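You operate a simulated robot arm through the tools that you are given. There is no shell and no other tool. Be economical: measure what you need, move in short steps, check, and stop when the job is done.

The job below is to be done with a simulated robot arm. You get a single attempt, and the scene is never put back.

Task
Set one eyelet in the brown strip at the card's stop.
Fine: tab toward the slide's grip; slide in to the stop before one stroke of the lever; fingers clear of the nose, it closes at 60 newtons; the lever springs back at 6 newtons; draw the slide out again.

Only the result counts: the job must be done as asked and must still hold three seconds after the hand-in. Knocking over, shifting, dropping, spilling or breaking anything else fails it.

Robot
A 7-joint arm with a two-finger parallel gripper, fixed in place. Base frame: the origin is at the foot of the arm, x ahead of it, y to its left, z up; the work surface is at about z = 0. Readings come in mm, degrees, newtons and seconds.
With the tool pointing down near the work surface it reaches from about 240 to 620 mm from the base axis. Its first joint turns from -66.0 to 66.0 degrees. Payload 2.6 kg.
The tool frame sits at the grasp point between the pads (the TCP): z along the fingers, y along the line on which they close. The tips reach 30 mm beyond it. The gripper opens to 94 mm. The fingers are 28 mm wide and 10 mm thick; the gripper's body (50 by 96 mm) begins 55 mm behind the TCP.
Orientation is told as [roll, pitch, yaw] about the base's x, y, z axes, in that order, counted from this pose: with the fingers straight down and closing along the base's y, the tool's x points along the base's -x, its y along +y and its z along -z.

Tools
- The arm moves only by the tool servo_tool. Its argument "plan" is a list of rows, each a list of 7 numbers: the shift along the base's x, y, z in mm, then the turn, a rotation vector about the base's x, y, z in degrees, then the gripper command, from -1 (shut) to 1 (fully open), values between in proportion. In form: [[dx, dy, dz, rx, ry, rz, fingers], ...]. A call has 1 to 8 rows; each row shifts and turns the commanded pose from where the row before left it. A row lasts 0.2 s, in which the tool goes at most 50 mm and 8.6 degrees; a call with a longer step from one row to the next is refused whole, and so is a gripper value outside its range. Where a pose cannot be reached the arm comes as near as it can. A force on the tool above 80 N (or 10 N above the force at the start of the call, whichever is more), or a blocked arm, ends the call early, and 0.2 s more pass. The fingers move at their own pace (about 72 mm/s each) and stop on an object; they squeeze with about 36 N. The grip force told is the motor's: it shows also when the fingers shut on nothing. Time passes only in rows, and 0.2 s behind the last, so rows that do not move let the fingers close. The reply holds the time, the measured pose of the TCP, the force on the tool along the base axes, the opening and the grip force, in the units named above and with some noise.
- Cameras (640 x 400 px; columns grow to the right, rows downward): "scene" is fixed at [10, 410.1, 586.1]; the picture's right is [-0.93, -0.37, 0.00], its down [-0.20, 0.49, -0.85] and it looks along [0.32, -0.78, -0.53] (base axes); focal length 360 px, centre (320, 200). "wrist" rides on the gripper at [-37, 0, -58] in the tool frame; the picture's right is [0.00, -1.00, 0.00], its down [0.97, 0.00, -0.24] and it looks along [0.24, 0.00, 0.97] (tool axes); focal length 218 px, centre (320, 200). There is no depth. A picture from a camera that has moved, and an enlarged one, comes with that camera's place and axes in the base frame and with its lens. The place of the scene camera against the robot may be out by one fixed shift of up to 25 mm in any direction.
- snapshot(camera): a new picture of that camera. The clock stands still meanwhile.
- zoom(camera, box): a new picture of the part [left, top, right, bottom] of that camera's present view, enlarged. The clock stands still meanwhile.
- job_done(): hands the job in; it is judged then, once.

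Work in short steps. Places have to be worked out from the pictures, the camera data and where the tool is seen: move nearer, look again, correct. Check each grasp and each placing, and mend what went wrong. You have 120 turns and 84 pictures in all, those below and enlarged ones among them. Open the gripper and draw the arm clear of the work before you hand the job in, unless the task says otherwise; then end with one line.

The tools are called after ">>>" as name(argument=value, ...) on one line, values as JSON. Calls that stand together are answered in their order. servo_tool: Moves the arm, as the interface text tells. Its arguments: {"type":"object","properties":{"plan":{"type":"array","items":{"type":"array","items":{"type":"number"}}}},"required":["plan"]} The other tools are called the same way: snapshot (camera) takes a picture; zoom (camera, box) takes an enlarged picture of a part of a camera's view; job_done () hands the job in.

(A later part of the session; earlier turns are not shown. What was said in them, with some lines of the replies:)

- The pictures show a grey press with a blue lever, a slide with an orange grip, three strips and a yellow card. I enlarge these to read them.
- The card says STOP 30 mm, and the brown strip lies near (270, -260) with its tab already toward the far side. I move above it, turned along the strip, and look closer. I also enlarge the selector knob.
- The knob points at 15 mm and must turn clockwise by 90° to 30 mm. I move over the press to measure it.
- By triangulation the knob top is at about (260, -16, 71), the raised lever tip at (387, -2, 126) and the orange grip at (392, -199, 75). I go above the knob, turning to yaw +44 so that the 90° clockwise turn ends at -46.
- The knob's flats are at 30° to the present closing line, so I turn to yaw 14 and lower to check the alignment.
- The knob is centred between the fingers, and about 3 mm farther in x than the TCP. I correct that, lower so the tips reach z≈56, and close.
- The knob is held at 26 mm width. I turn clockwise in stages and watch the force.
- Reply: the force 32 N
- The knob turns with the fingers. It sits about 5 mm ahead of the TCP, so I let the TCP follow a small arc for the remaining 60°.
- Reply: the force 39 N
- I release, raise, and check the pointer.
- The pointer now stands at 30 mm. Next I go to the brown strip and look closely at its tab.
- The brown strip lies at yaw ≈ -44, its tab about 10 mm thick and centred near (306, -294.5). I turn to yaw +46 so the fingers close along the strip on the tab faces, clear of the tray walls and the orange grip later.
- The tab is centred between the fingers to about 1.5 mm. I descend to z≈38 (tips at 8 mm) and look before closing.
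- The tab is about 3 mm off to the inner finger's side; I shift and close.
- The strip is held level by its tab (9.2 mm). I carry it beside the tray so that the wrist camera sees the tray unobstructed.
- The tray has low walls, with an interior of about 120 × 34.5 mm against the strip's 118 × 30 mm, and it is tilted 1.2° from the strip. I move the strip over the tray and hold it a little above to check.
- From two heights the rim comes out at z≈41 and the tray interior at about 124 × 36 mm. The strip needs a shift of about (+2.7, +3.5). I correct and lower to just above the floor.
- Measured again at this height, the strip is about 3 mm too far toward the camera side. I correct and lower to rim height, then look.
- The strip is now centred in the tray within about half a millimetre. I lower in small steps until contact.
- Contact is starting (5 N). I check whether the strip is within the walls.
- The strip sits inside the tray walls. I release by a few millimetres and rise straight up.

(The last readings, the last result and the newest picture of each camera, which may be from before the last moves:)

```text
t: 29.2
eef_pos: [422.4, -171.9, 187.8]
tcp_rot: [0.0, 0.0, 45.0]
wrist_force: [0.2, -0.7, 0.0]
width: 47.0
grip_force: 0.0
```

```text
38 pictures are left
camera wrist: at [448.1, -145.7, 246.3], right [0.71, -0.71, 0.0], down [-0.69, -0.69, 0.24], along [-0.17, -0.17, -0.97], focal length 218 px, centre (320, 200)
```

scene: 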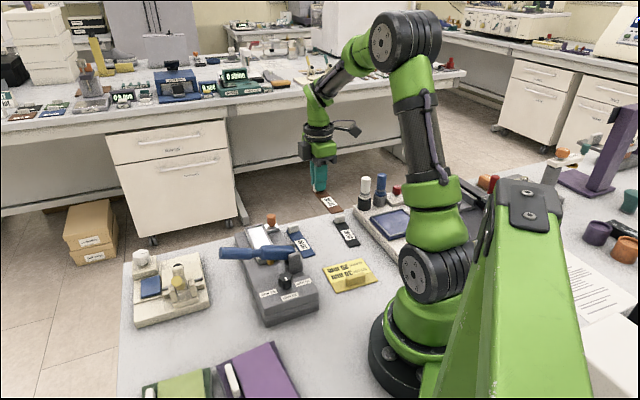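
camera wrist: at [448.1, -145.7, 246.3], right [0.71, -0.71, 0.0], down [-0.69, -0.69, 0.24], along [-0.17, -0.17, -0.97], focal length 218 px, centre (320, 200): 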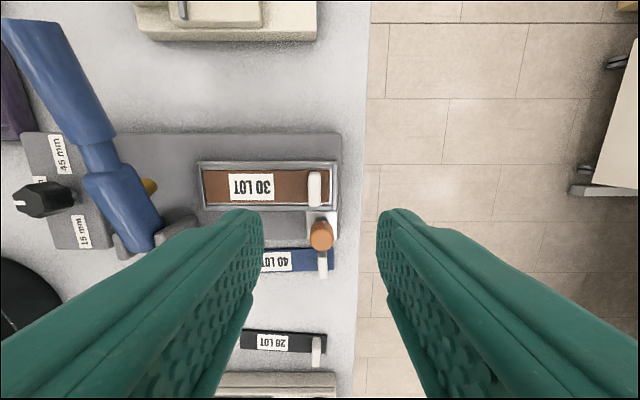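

The strip rests in the tray with its tab toward the grip end. Now I go above the orange grip, estimated at (394, -201), and check the alignment.

>>> servo_tool(plan=[[-14, -14.5, -10, 0, 0, 0, 0], [-14, -14.5, -15, 0, 0, 0, 0], [0, 0, -25, 0, 0, 0, 0], [0, 0, -22, 0, 0, 0, 0], [0, 0, 0, 0, 0, 0, 0]])

>>> snapshot(camera="wrist")

>>> zoom(camera="scene", box=[225, 190, 325, 285])

```text
t: 30.4
eef_pos: [392.5, -197.3, 116.3]
tcp_rot: [0.0, 0.0, 45.0]
wrist_force: [-0.2, 0.2, -0.5]
width: 46.9
grip_force: 0.0
```

```text
37 pictures are left
camera wrist: at [418.2, -170.0, 174.8], right [0.71, -0.71, 0.0], down [-0.69, -0.69, 0.24], along [-0.17, -0.17, -0.97], focal length 218 px, centre (320, 200)
```

wrist: 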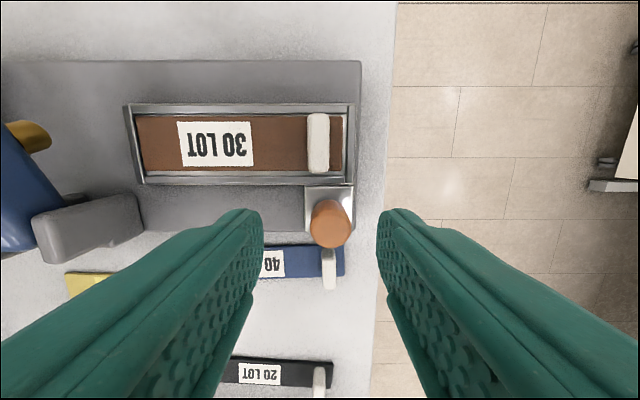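

```text
4.21 times, centred on (275, 238) of scene
camera zoom: at [10.0, 410.1, 586.1], right [-0.93, -0.37, 0.0], down [-0.2, 0.49, -0.85], along [0.32, -0.78, -0.53], focal length 1514 px, centre (510, 42)
```

zoom: 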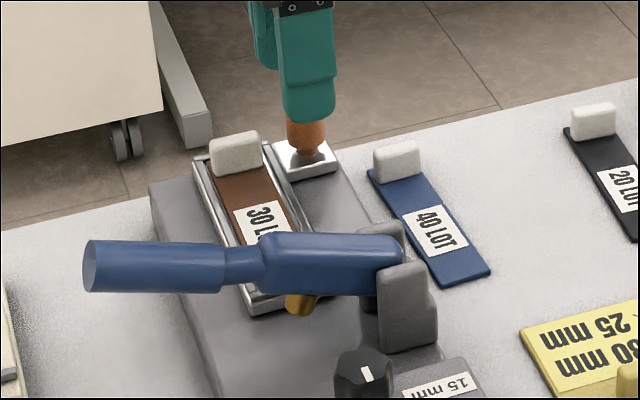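

The grip is about 5 mm off to the right; I correct, lower to z≈87 and close on it.

>>> servo_tool(plan=[[1, -4.8, -8, 0, 0, 0, 0], [0, 0, -12, 0, 0, 0, 0], [0, 0, -9, 0, 0, 0, 0], [0, 0, 0, 0, 0, 0, 0]])

>>> servo_tool(plan=[[0, 0, 0, 0, 0, 0, -1], [0, 0, 0, 0, 0, 0, -1], [0, 0, 0, 0, 0, 0, -1]])

>>> zoom(camera="scene", box=[225, 190, 325, 285])

```text
t: 31.4
eef_pos: [390.9, -202.5, 85.7]
tcp_rot: [0.1, 0.0, 45.0]
wrist_force: [-0.5, 0.3, 0.0]
width: 46.8
grip_force: 0.0
```

```text
t: 32.2
eef_pos: [391.8, -202.3, 86.1]
tcp_rot: [0.0, 0.0, 45.0]
wrist_force: [0.0, 0.5, -0.9]
width: 21.0
grip_force: 45.7
```

```text
4.21 times, centred on (275, 238) of scene
camera zoom: at [10.0, 410.1, 586.1], right [-0.93, -0.37, 0.0], down [-0.2, 0.49, -0.85], along [0.32, -0.78, -0.53], focal length 1514 px, centre (510, 42)
```

zoom: 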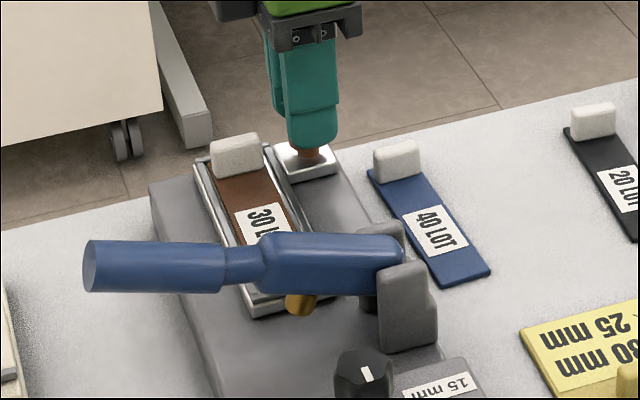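

The grip is held (21 mm). I push the slide in along its axis, first 32 mm.

>>> servo_tool(plan=[[-2.8, 2.8, 0, 0, 0, 0, -1], [-2.8, 2.8, 0, 0, 0, 0, -1], [-2.8, 2.8, 0, 0, 0, 0, -1], [-2.8, 2.8, 0, 0, 0, 0, -1], [-2.8, 2.8, 0, 0, 0, 0, -1], [-2.8, 2.8, 0, 0, 0, 0, -1], [-2.8, 2.8, 0, 0, 0, 0, -1], [-2.8, 2.8, 0, 0, 0, 0, -1]])

>>> zoom(camera="scene", box=[225, 190, 325, 285])

```text
t: 34.0
eef_pos: [367.4, -180.1, 87.3]
tcp_rot: [0.2, -0.2, 45.2]
wrist_force: [12.8, 12.7, -32.2]
width: 21.0
grip_force: 44.8
```

```text
4.21 times, centred on (275, 238) of scene
camera zoom: at [10.1, 410.0, 586.2], right [-0.93, -0.37, 0.0], down [-0.2, 0.49, -0.85], along [0.32, -0.78, -0.53], focal length 1514 px, centre (510, 42)
```

zoom: 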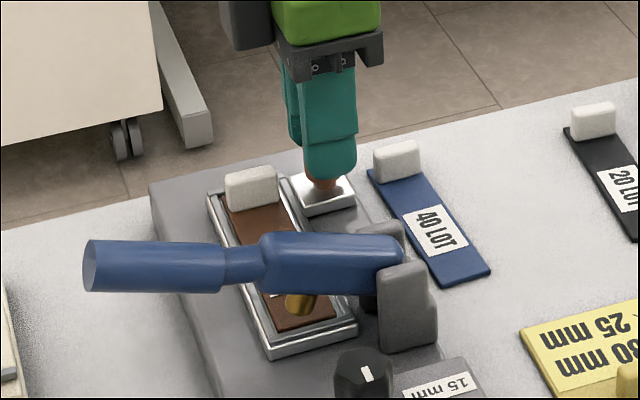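

The slide moves and its front has passed under the nose. There is some side load, so I ease it by about 1 mm and keep pushing.

>>> servo_tool(plan=[[-1.8, 3.8, -1, 0, 0, 0, -1], [-2.8, 2.8, -0.5, 0, 0, 0, -1], [-2.8, 2.8, 0, 0, 0, 0, -1], [-2.8, 2.8, 0, 0, 0, 0, -1]])

```text
t: 35.0
eef_pos: [358.7, -169.6, 87.4]
tcp_rot: [-0.3, 0.0, 44.8]
wrist_force: [-0.2, -2.7, 3.9]
width: 20.9
grip_force: 44.6
```

>>> servo_tool(plan=[[-2.8, 2.8, 0, 0, 0, 0, -1], [-2.8, 2.8, 0, 0, 0, 0, -1], [-2.8, 2.8, 0, 0, 0, 0, -1], [-2.8, 2.8, 0, 0, 0, 0, -1]])

>>> zoom(camera="scene", box=[225, 190, 325, 285])

```text
t: 36.0
eef_pos: [346.7, -159.3, 87.4]
tcp_rot: [-0.2, -0.2, 44.9]
wrist_force: [-5.3, -5.7, 32.3]
width: 21.1
grip_force: 45.2
```

```text
4.21 times, centred on (275, 238) of scene
camera zoom: at [9.9, 410.1, 586.1], right [-0.93, -0.37, 0.0], down [-0.2, 0.49, -0.85], along [0.32, -0.78, -0.53], focal length 1514 px, centre (510, 42)
```

zoom: 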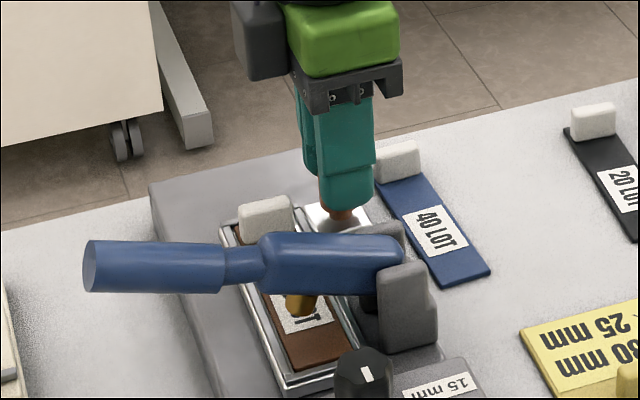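

No end stop has been felt yet. I continue in small steps.

>>> servo_tool(plan=[[-2.1, 2.1, 0.8, 0, 0, 0, -1], [-2.1, 2.1, 0, 0, 0, 0, -1], [-2.1, 2.1, 0, 0, 0, 0, -1]])

>>> servo_tool(plan=[[-1.5, 1.5, 0, 0, 0, 0, -1], [-1.5, 1.5, 0, 0, 0, 0, -1]])

```text
t: 36.8
eef_pos: [343.3, -155.2, 87.7]
tcp_rot: [-0.9, 0.0, 45.3]
wrist_force: [31.4, -36.5, -27.7]
width: 21.2
grip_force: 45.3
```

```text
t: 37.4
eef_pos: [344.6, -155.0, 89.0]
tcp_rot: [-1.7, -0.1, 45.5]
wrist_force: [39.8, -47.7, -35.7]
width: 20.9
grip_force: 45.0
```

Axial force climbs to 62 N with no more motion, so the slide is at its stop. I ease the command to light pressure.

>>> servo_tool(plan=[[2, -2, -0.8, 0, 0, 0, -1], [1.3, -1.3, 0, 0, 0, 0, -1], [0, 0, 0, 0, 0, 0, -1]])

>>> zoom(camera="scene", box=[235, 210, 325, 305])

```text
t: 38.2
eef_pos: [344.2, -155.3, 89.0]
tcp_rot: [-0.8, -0.1, 45.0]
wrist_force: [0.8, -26.8, 35.3]
width: 20.6
grip_force: 44.9
```

```text
4.21 times, centred on (280, 258) of scene
camera zoom: at [9.8, 410.1, 586.1], right [-0.93, -0.37, 0.0], down [-0.2, 0.49, -0.85], along [0.32, -0.78, -0.53], focal length 1514 px, centre (488, -42)
```

zoom: 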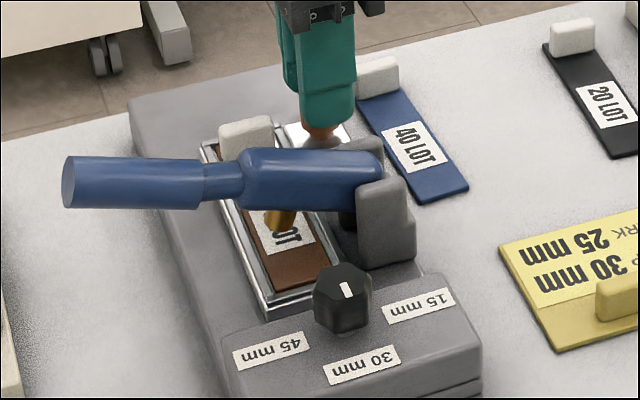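

The slide is at the stop under light pressure. I release and rise straight up.

>>> servo_tool(plan=[[0, 0, 1, 0, 0, 0, -1], [0, 0, 0, 0, 0, 0, -0.4], [0, 0, 0, 0, 0, 0, -0.2], [0, 0, 20, 0, 0, 0, -0.2], [0, 0, 35, 0, 0, 0, -0.2], [0, 0, 40, 0, 0, 0, -0.2], [0, 0, 40, 0, 0, 0, -0.2], [0, 0, 0, 0, 0, 0, -0.2]])

>>> snapshot(camera="wrist")

```text
t: 40.0
eef_pos: [340.5, -151.6, 224.5]
tcp_rot: [0.0, 0.1, 45.0]
wrist_force: [0.8, 0.0, -0.1]
width: 37.6
grip_force: 0.0
```

```text
31 pictures are left
camera wrist: at [366.9, -124.3, 282.8], right [0.71, -0.71, 0.0], down [-0.69, -0.69, 0.24], along [-0.17, -0.17, -0.97], focal length 218 px, centre (320, 200)
```

wrist: 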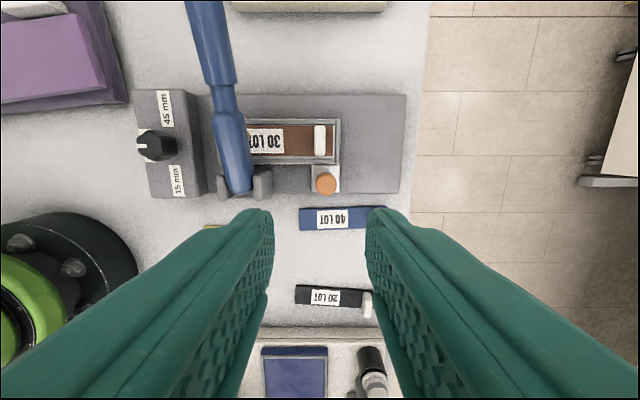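

The slide stayed in; the grip is still at about (346, -153). Now I go above the lever's handle end to locate it.

>>> servo_tool(plan=[[5, 22, 0, 0, 0, 0, 0], [5, 22, 0, 0, 0, 0, 0], [5, 22, 0, 0, 0, 0, 0], [5, 22, -5, 0, 0, 0, 0], [5, 22, -5, 0, 0, 0, 0.2], [5, 20, -5, 0, 0, 0, 0.2], [0, 0, 0, 0, 0, 0, 0.2]])

>>> snapshot(camera="wrist")

>>> snapshot(camera="scene")

```text
t: 41.6
eef_pos: [370.9, -21.6, 207.1]
tcp_rot: [0.0, 0.0, 45.0]
wrist_force: [0.4, -0.4, 0.4]
width: 56.3
grip_force: 0.0
```

```text
30 pictures are left
camera wrist: at [396.7, 5.1, 266.7], right [0.71, -0.71, 0.0], down [-0.69, -0.69, 0.24], along [-0.17, -0.17, -0.97], focal length 218 px, centre (320, 200)
```

wrist: 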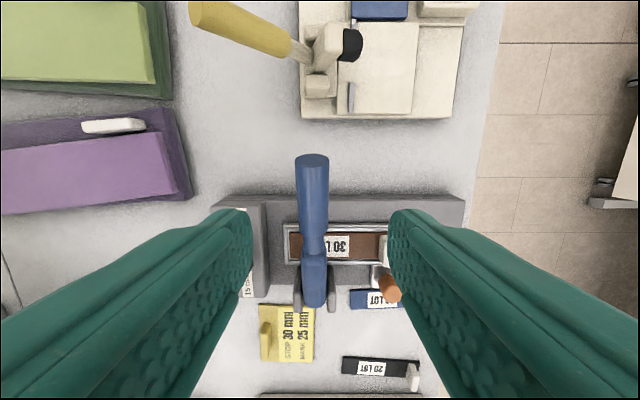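

```text
29 pictures are left
```

scene: 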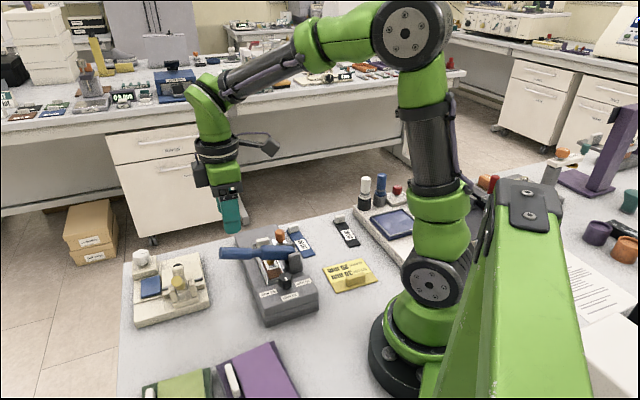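

The lever end is at about (388, 4), and the handle axis is 5 mm left of the TCP. I centre on the handle about 22 mm in from its end, shut the fingers and lower to just above it.

>>> servo_tool(plan=[[2, 9, 0, 0, 0, 0, -1], [0, 0, 0, 0, 0, 0, -1], [0, 0, -10, 0, 0, 0, -1], [0, 0, -12, 0, 0, 0, -1], [0, 0, -12, 0, 0, 0, -1], [0, 0, 0, 0, 0, 0, -1]])

>>> snapshot(camera="wrist")

>>> zoom(camera="scene", box=[190, 180, 320, 290])

```text
t: 43.0
eef_pos: [372.8, -11.3, 175.3]
tcp_rot: [0.2, -0.1, 45.1]
wrist_force: [0.3, -0.1, -0.4]
width: 0.0
grip_force: 33.0
```

```text
28 pictures are left
camera wrist: at [398.6, 15.3, 233.6], right [0.71, -0.71, 0.0], down [-0.69, -0.69, 0.24], along [-0.17, -0.17, -0.97], focal length 218 px, centre (320, 200)
```

wrist: 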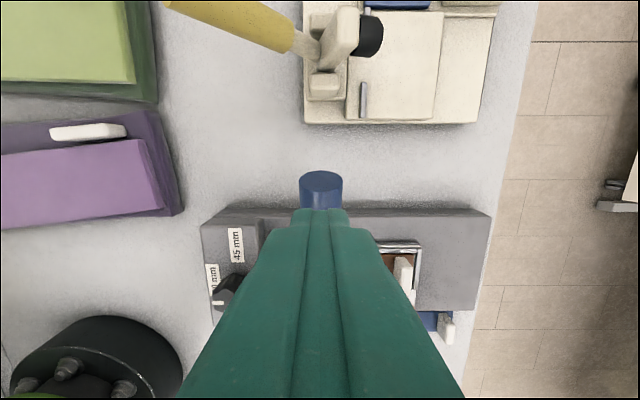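

```text
3.64 times, centred on (255, 235) of scene
camera zoom: at [10.0, 410.1, 586.1], right [-0.93, -0.37, 0.0], down [-0.2, 0.49, -0.85], along [0.32, -0.78, -0.53], focal length 1307 px, centre (556, 73)
```

zoom: 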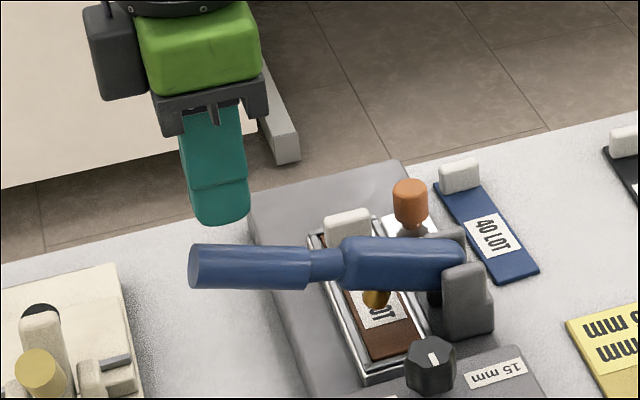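

The fingers are centred on the handle. I lower step by step until contact.

>>> servo_tool(plan=[[0, 0, -8, 0, 0, 0, -1], [0, 0, -8, 0, 0, 0, -1], [0, 0, -5, 0, 0, 0, -1], [0, 0, 0, 0, 0, 0, -1]])

>>> servo_tool(plan=[[0, 0, -5, 0, 0, 0, -1], [0, 0, -5, 0, 0, 0, -1], [0, 0, 0, 0, 0, 0, -1]])

```text
t: 44.0
eef_pos: [372.9, -12.4, 154.0]
tcp_rot: [0.1, 0.1, 45.0]
wrist_force: [0.1, 0.1, 2.2]
width: 0.2
grip_force: 32.9
```

```text
t: 44.8
eef_pos: [372.7, -12.0, 143.0]
tcp_rot: [0.0, 0.0, 45.0]
wrist_force: [0.0, 1.0, 2.6]
width: 0.4
grip_force: 32.9
```

>>> servo_tool(plan=[[0, 0, -5, 0, 0, 0, -1], [0, 0, -5, 0, 0, 0, -1], [0, 0, -5, 0, 0, 0, -1], [0, 0, 0, 0, 0, 0, -1]])

>>> zoom(camera="scene", box=[190, 180, 320, 290])

```text
t: 45.8
eef_pos: [374.4, -12.9, 126.6]
tcp_rot: [0.0, 0.0, 45.0]
wrist_force: [1.3, 0.6, 3.4]
width: 0.3
grip_force: 33.2
```

```text
3.64 times, centred on (255, 235) of scene
camera zoom: at [10.0, 410.1, 586.1], right [-0.93, -0.37, 0.0], down [-0.2, 0.49, -0.85], along [0.32, -0.78, -0.53], focal length 1307 px, centre (556, 73)
```

zoom: 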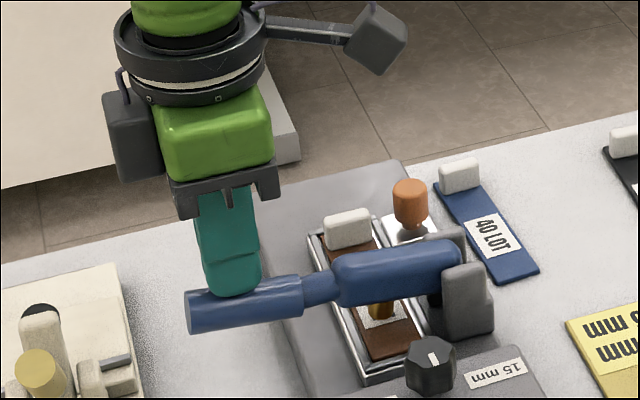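

The lever is going down under light spring force, with no closing force yet. I keep pressing in small steps, watching for the force to rise.

>>> servo_tool(plan=[[0, 0, -4, 0, 0, 0, -1], [0, 0, -4, 0, 0, 0, -1], [0, 0, -3, 0, 0, 0, -1], [0, 0, 0, 0, 0, 0, -1]])

>>> servo_tool(plan=[[0, 0, -3, 0, 0, 0, -1], [0, 0, -3, 0, 0, 0, -1], [0, 0, 0, 0, 0, 0, -1]])

```text
t: 46.8
eef_pos: [372.3, -12.5, 118.2]
tcp_rot: [0.0, 0.0, 45.0]
wrist_force: [0.7, 1.8, 4.3]
width: 0.0
grip_force: 33.3
```

```text
t: 47.6
eef_pos: [373.4, -12.9, 111.1]
tcp_rot: [0.0, 0.1, 45.1]
wrist_force: [1.0, 1.7, 4.2]
width: 0.0
grip_force: 32.7
```

>>> servo_tool(plan=[[0, 0, -3, 0, 0, 0, -1], [0, 0, -3, 0, 0, 0, -1], [0, 0, -3, 0, 0, 0, -1], [0, 0, 0, 0, 0, 0, -1]])

>>> zoom(camera="scene", box=[190, 180, 320, 290])

```text
t: 48.4
eef_pos: [372.5, -11.8, 108.0]
tcp_rot: [-0.2, -0.4, 44.8]
wrist_force: [-8.5, -0.2, 17.1]
width: 0.0
grip_force: 33.3
stopped in row 4: the force on the tool passed its limit (the readings are from after the stop); the commanded pose is now the measured one
```

```text
3.64 times, centred on (255, 235) of scene
camera zoom: at [9.9, 410.1, 586.1], right [-0.93, -0.37, 0.0], down [-0.2, 0.49, -0.85], along [0.32, -0.78, -0.53], focal length 1307 px, centre (556, 73)
```

zoom: 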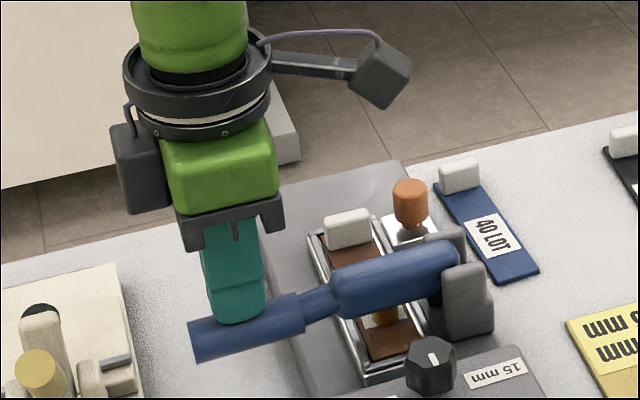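

The lever bottomed and the force passed 80 N, well above the closing force. I raise slowly so the lever springs back with the fingers, then look for the eyelet.

>>> servo_tool(plan=[[0, 0, 6, 0, 0, 0, -1], [0, 0, 8, 0, 0, 0, -1], [0, 0, 10, 0, 0, 0, -1], [0, 0, 10, 0, 0, 0, -1], [0, 0, 12, 0, 0, 0, -1], [0, 0, 15, 0, 0, 0, -1], [0, 0, 20, 0, 0, 0, -1], [0, 0, 25, 0, 0, 0, -1]])

>>> zoom(camera="scene", box=[210, 200, 330, 310])

```text
t: 50.2
eef_pos: [371.6, -11.2, 214.6]
tcp_rot: [-0.1, -0.2, 44.8]
wrist_force: [0.0, -0.6, 1.3]
width: 0.0
grip_force: 33.3
```

```text
3.64 times, centred on (270, 255) of scene
camera zoom: at [10.0, 410.1, 586.1], right [-0.93, -0.37, 0.0], down [-0.2, 0.49, -0.85], along [0.32, -0.78, -0.53], focal length 1307 px, centre (502, 0)
```

zoom: 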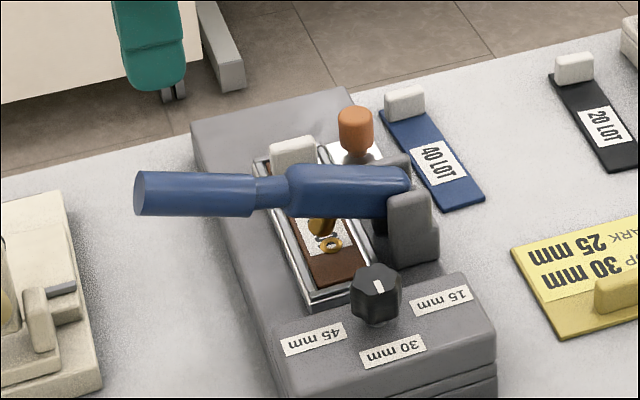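

The eyelet is set in the strip and the lever has sprung back. Now I go back over the orange grip, fingers open, to draw the slide out.

>>> servo_tool(plan=[[-5, -24, 0, 0, 0, 0, 0], [-5, -24, 0, 0, 0, 0, 0], [-5, -24, 0, 0, 0, 0, 0], [-5, -24, 0, 0, 0, 0, -0.1], [-4, -24, -10, 0, 0, 0, -0.1], [-3, -24, -20, 0, 0, 0, -0.1], [0, 0, -40, 0, 0, 0, -0.1], [0, 0, 0, 0, 0, 0, -0.1]])

>>> snapshot(camera="wrist")

```text
t: 52.0
eef_pos: [343.0, -158.4, 144.2]
tcp_rot: [-0.1, -0.2, 44.9]
wrist_force: [0.1, -0.7, 0.6]
width: 42.2
grip_force: 0.0
```

```text
23 pictures are left
camera wrist: at [369.0, -131.2, 202.7], right [0.71, -0.71, 0.0], down [-0.69, -0.68, 0.24], along [-0.16, -0.17, -0.97], focal length 218 px, centre (320, 200)
```

wrist: 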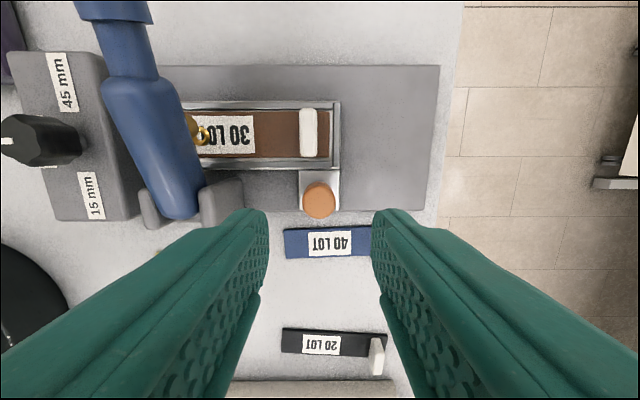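

The grip is where I left it; small correction, lower and close.

>>> servo_tool(plan=[[1.5, 2.6, -12, 0.1, 0.2, 0, -0.25], [0, 0, -16, 0, 0, 0, -0.25], [0, 0, -16, 0, 0, 0, -0.25], [0, 0, -14, 0, 0, 0, -0.25], [0, 0, 0, 0, 0, 0, -0.25]])

>>> servo_tool(plan=[[0, 0, 0, 0, 0, 0, -1], [0, 0, 0, 0, 0, 0, -1], [0, 0, 0, 0, 0, 0, -1]])

```text
t: 53.2
eef_pos: [346.5, -154.6, 84.8]
tcp_rot: [0.0, -0.2, 45.0]
wrist_force: [-0.3, 0.0, 0.4]
width: 35.3
grip_force: 0.1
```

```text
t: 54.0
eef_pos: [347.3, -153.8, 84.0]
tcp_rot: [0.0, -0.2, 44.9]
wrist_force: [1.6, -0.5, -4.3]
width: 21.0
grip_force: 44.9
```

Held. I draw the slide back out along its axis, watching the side load.

>>> servo_tool(plan=[[2.8, -2.8, 0, 0, 0, 0, -1], [2.8, -2.8, 0, 0, 0, 0, -1], [2.8, -2.8, 0, 0, 0, 0, -1], [2.8, -2.8, 0, 0, 0, 0, -1], [2.8, -2.8, 0, 0, 0, 0, -1], [2.8, -2.8, 0, 0, 0, 0, -1]])

>>> servo_tool(plan=[[2.8, -2.8, 0, 0, 0, 0, -1], [2.8, -2.8, 0, 0, 0, 0, -1], [2.8, -2.8, 0, 0, 0, 0, -1], [2.8, -2.8, 0, 0, 0, 0, -1], [2.8, -2.8, 0, 0, 0, 0, -1]])

```text
t: 55.4
eef_pos: [363.3, -169.5, 84.7]
tcp_rot: [0.1, -0.1, 44.9]
wrist_force: [-3.0, -2.3, -12.3]
width: 21.1
grip_force: 45.2
```

```text
t: 56.6
eef_pos: [377.2, -184.2, 84.8]
tcp_rot: [0.0, -0.1, 44.9]
wrist_force: [-6.3, -4.7, -22.6]
width: 20.5
grip_force: 45.1
```

Low loads and about 43 mm drawn. I continue toward the outer stop.

>>> servo_tool(plan=[[2.8, -2.8, -0.8, 0, 0, 0, -1], [2.8, -2.8, 0, 0, 0, 0, -1], [2.8, -2.8, 0, 0, 0, 0, -1], [2.1, -2.1, 0, 0, 0, 0, -1], [0, 0, 0, 0, 0, 0, -1]])

>>> servo_tool(plan=[[2.1, -2.1, 0, 0, 0, 0, -1], [2.1, -2.1, 0, 0, 0, 0, -1], [1.4, -1.4, 0, 0, 0, 0, -1]])

>>> zoom(camera="scene", box=[210, 190, 330, 300])

```text
t: 57.8
eef_pos: [387.6, -195.3, 85.0]
tcp_rot: [0.0, -0.1, 44.8]
wrist_force: [-12.5, -11.2, -12.7]
width: 21.1
grip_force: 44.7
```

```text
t: 58.6
eef_pos: [394.7, -201.0, 85.4]
tcp_rot: [-0.1, -0.2, 44.9]
wrist_force: [-11.0, -9.4, -6.6]
width: 21.2
grip_force: 45.2
```

```text
3.64 times, centred on (270, 245) of scene
camera zoom: at [10.0, 410.0, 586.1], right [-0.93, -0.37, 0.0], down [-0.2, 0.49, -0.85], along [0.32, -0.78, -0.53], focal length 1307 px, centre (502, 36)
```

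zoom: 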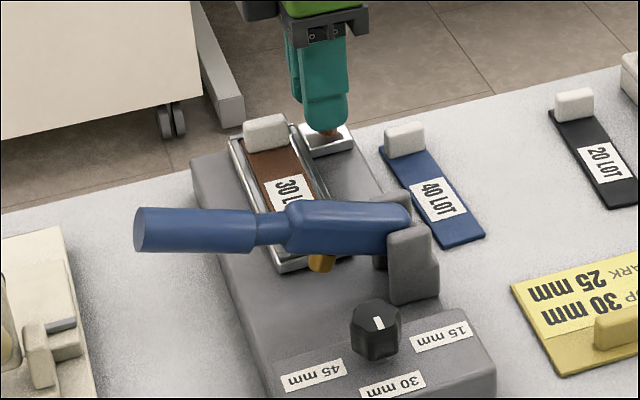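

The slide is back to its starting place. One more small pull to feel the outer stop.

>>> servo_tool(plan=[[1.2, -1.2, 0, 0, 0, 0, -1], [0.8, -0.8, 0, 0, 0, 0, -1]])

```text
t: 59.2
eef_pos: [396.9, -202.9, 84.0]
tcp_rot: [0.4, -0.2, 44.8]
wrist_force: [-22.8, 2.4, 3.4]
width: 21.1
grip_force: 45.0
```

The outer stop is felt. I ease, release and rise clear.

>>> servo_tool(plan=[[-0.8, 0.8, 0, 0, 0, 0, -1], [0, 0, 0, 0, 0, 0, -0.3], [0, 0, 0, 0, 0, 0, 0], [0, 0, 20, 0, 0, 0, 0], [0, 0, 35, 0, 0, 0, 0], [5, 5, 40, 0, 0, 0, 0.3], [15, 15, 30, 0, 0, 0, 0.5], [0, 0, 0, 0, 0, 0, 1]])

>>> snapshot(camera="wrist")

>>> snapshot(camera="scene")

```text
t: 61.0
eef_pos: [413.7, -182.6, 210.0]
tcp_rot: [-0.1, -0.2, 45.0]
wrist_force: [0.3, 0.0, 0.9]
width: 94.3
grip_force: 0.0
```

```text
21 pictures are left
camera wrist: at [440.3, -155.4, 268.1], right [0.71, -0.71, 0.0], down [-0.69, -0.69, 0.24], along [-0.17, -0.17, -0.97], focal length 218 px, centre (320, 200)
```

wrist: 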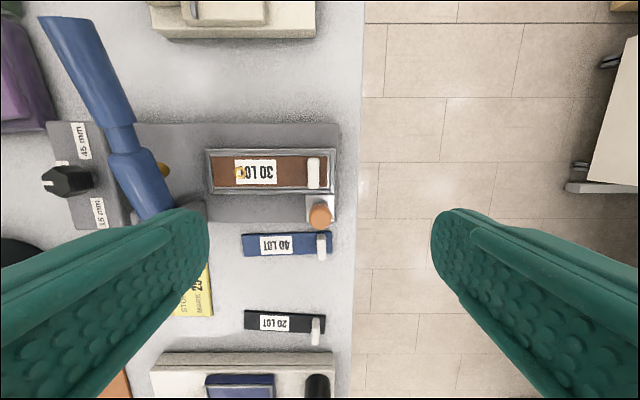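

```text
20 pictures are left
```

scene: 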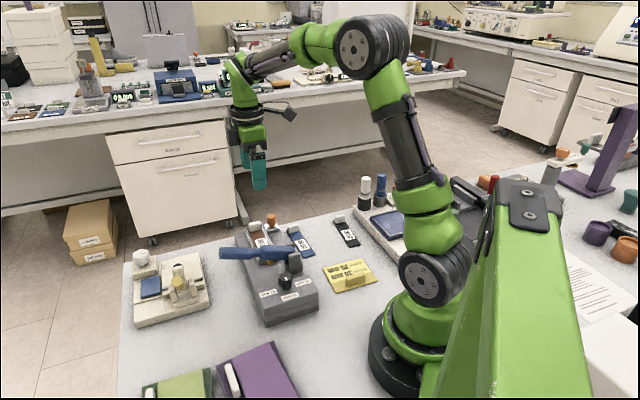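

>>> zoom(camera="wrist", box=[195, 135, 345, 235])

```text
4.00 times, centred on (270, 185) of wrist
camera zoom: at [440.3, -155.4, 268.1], right [0.71, -0.71, 0.0], down [-0.69, -0.69, 0.24], along [-0.17, -0.17, -0.97], focal length 873 px, centre (520, 260)
```

zoom: 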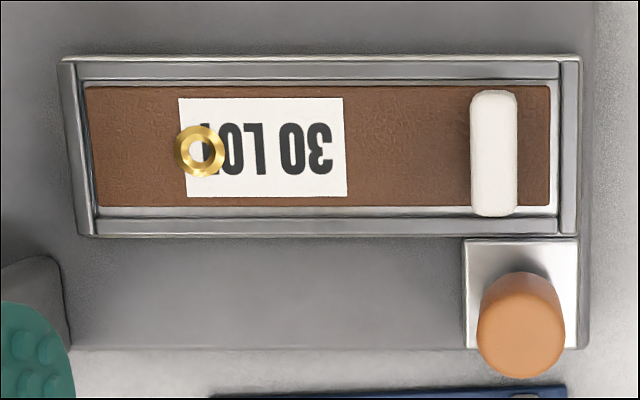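

One eyelet is set near the 30 mm stop in the brown strip. The slide is out, the lever is up, the neighbouring items look undisturbed, and the arm is clear with the gripper open. I hand the job in.

>>> job_done()

```text
The job is handed in.
```

I set one eyelet in the brown strip with the selector turned from 15 to the card's 30 mm stop. In the last picture it measures about 28 mm from the strip's end and about 30 mm from the tray's end wall. The slide is drawn out again, with the strip left in its tray, and the lever has sprung back.
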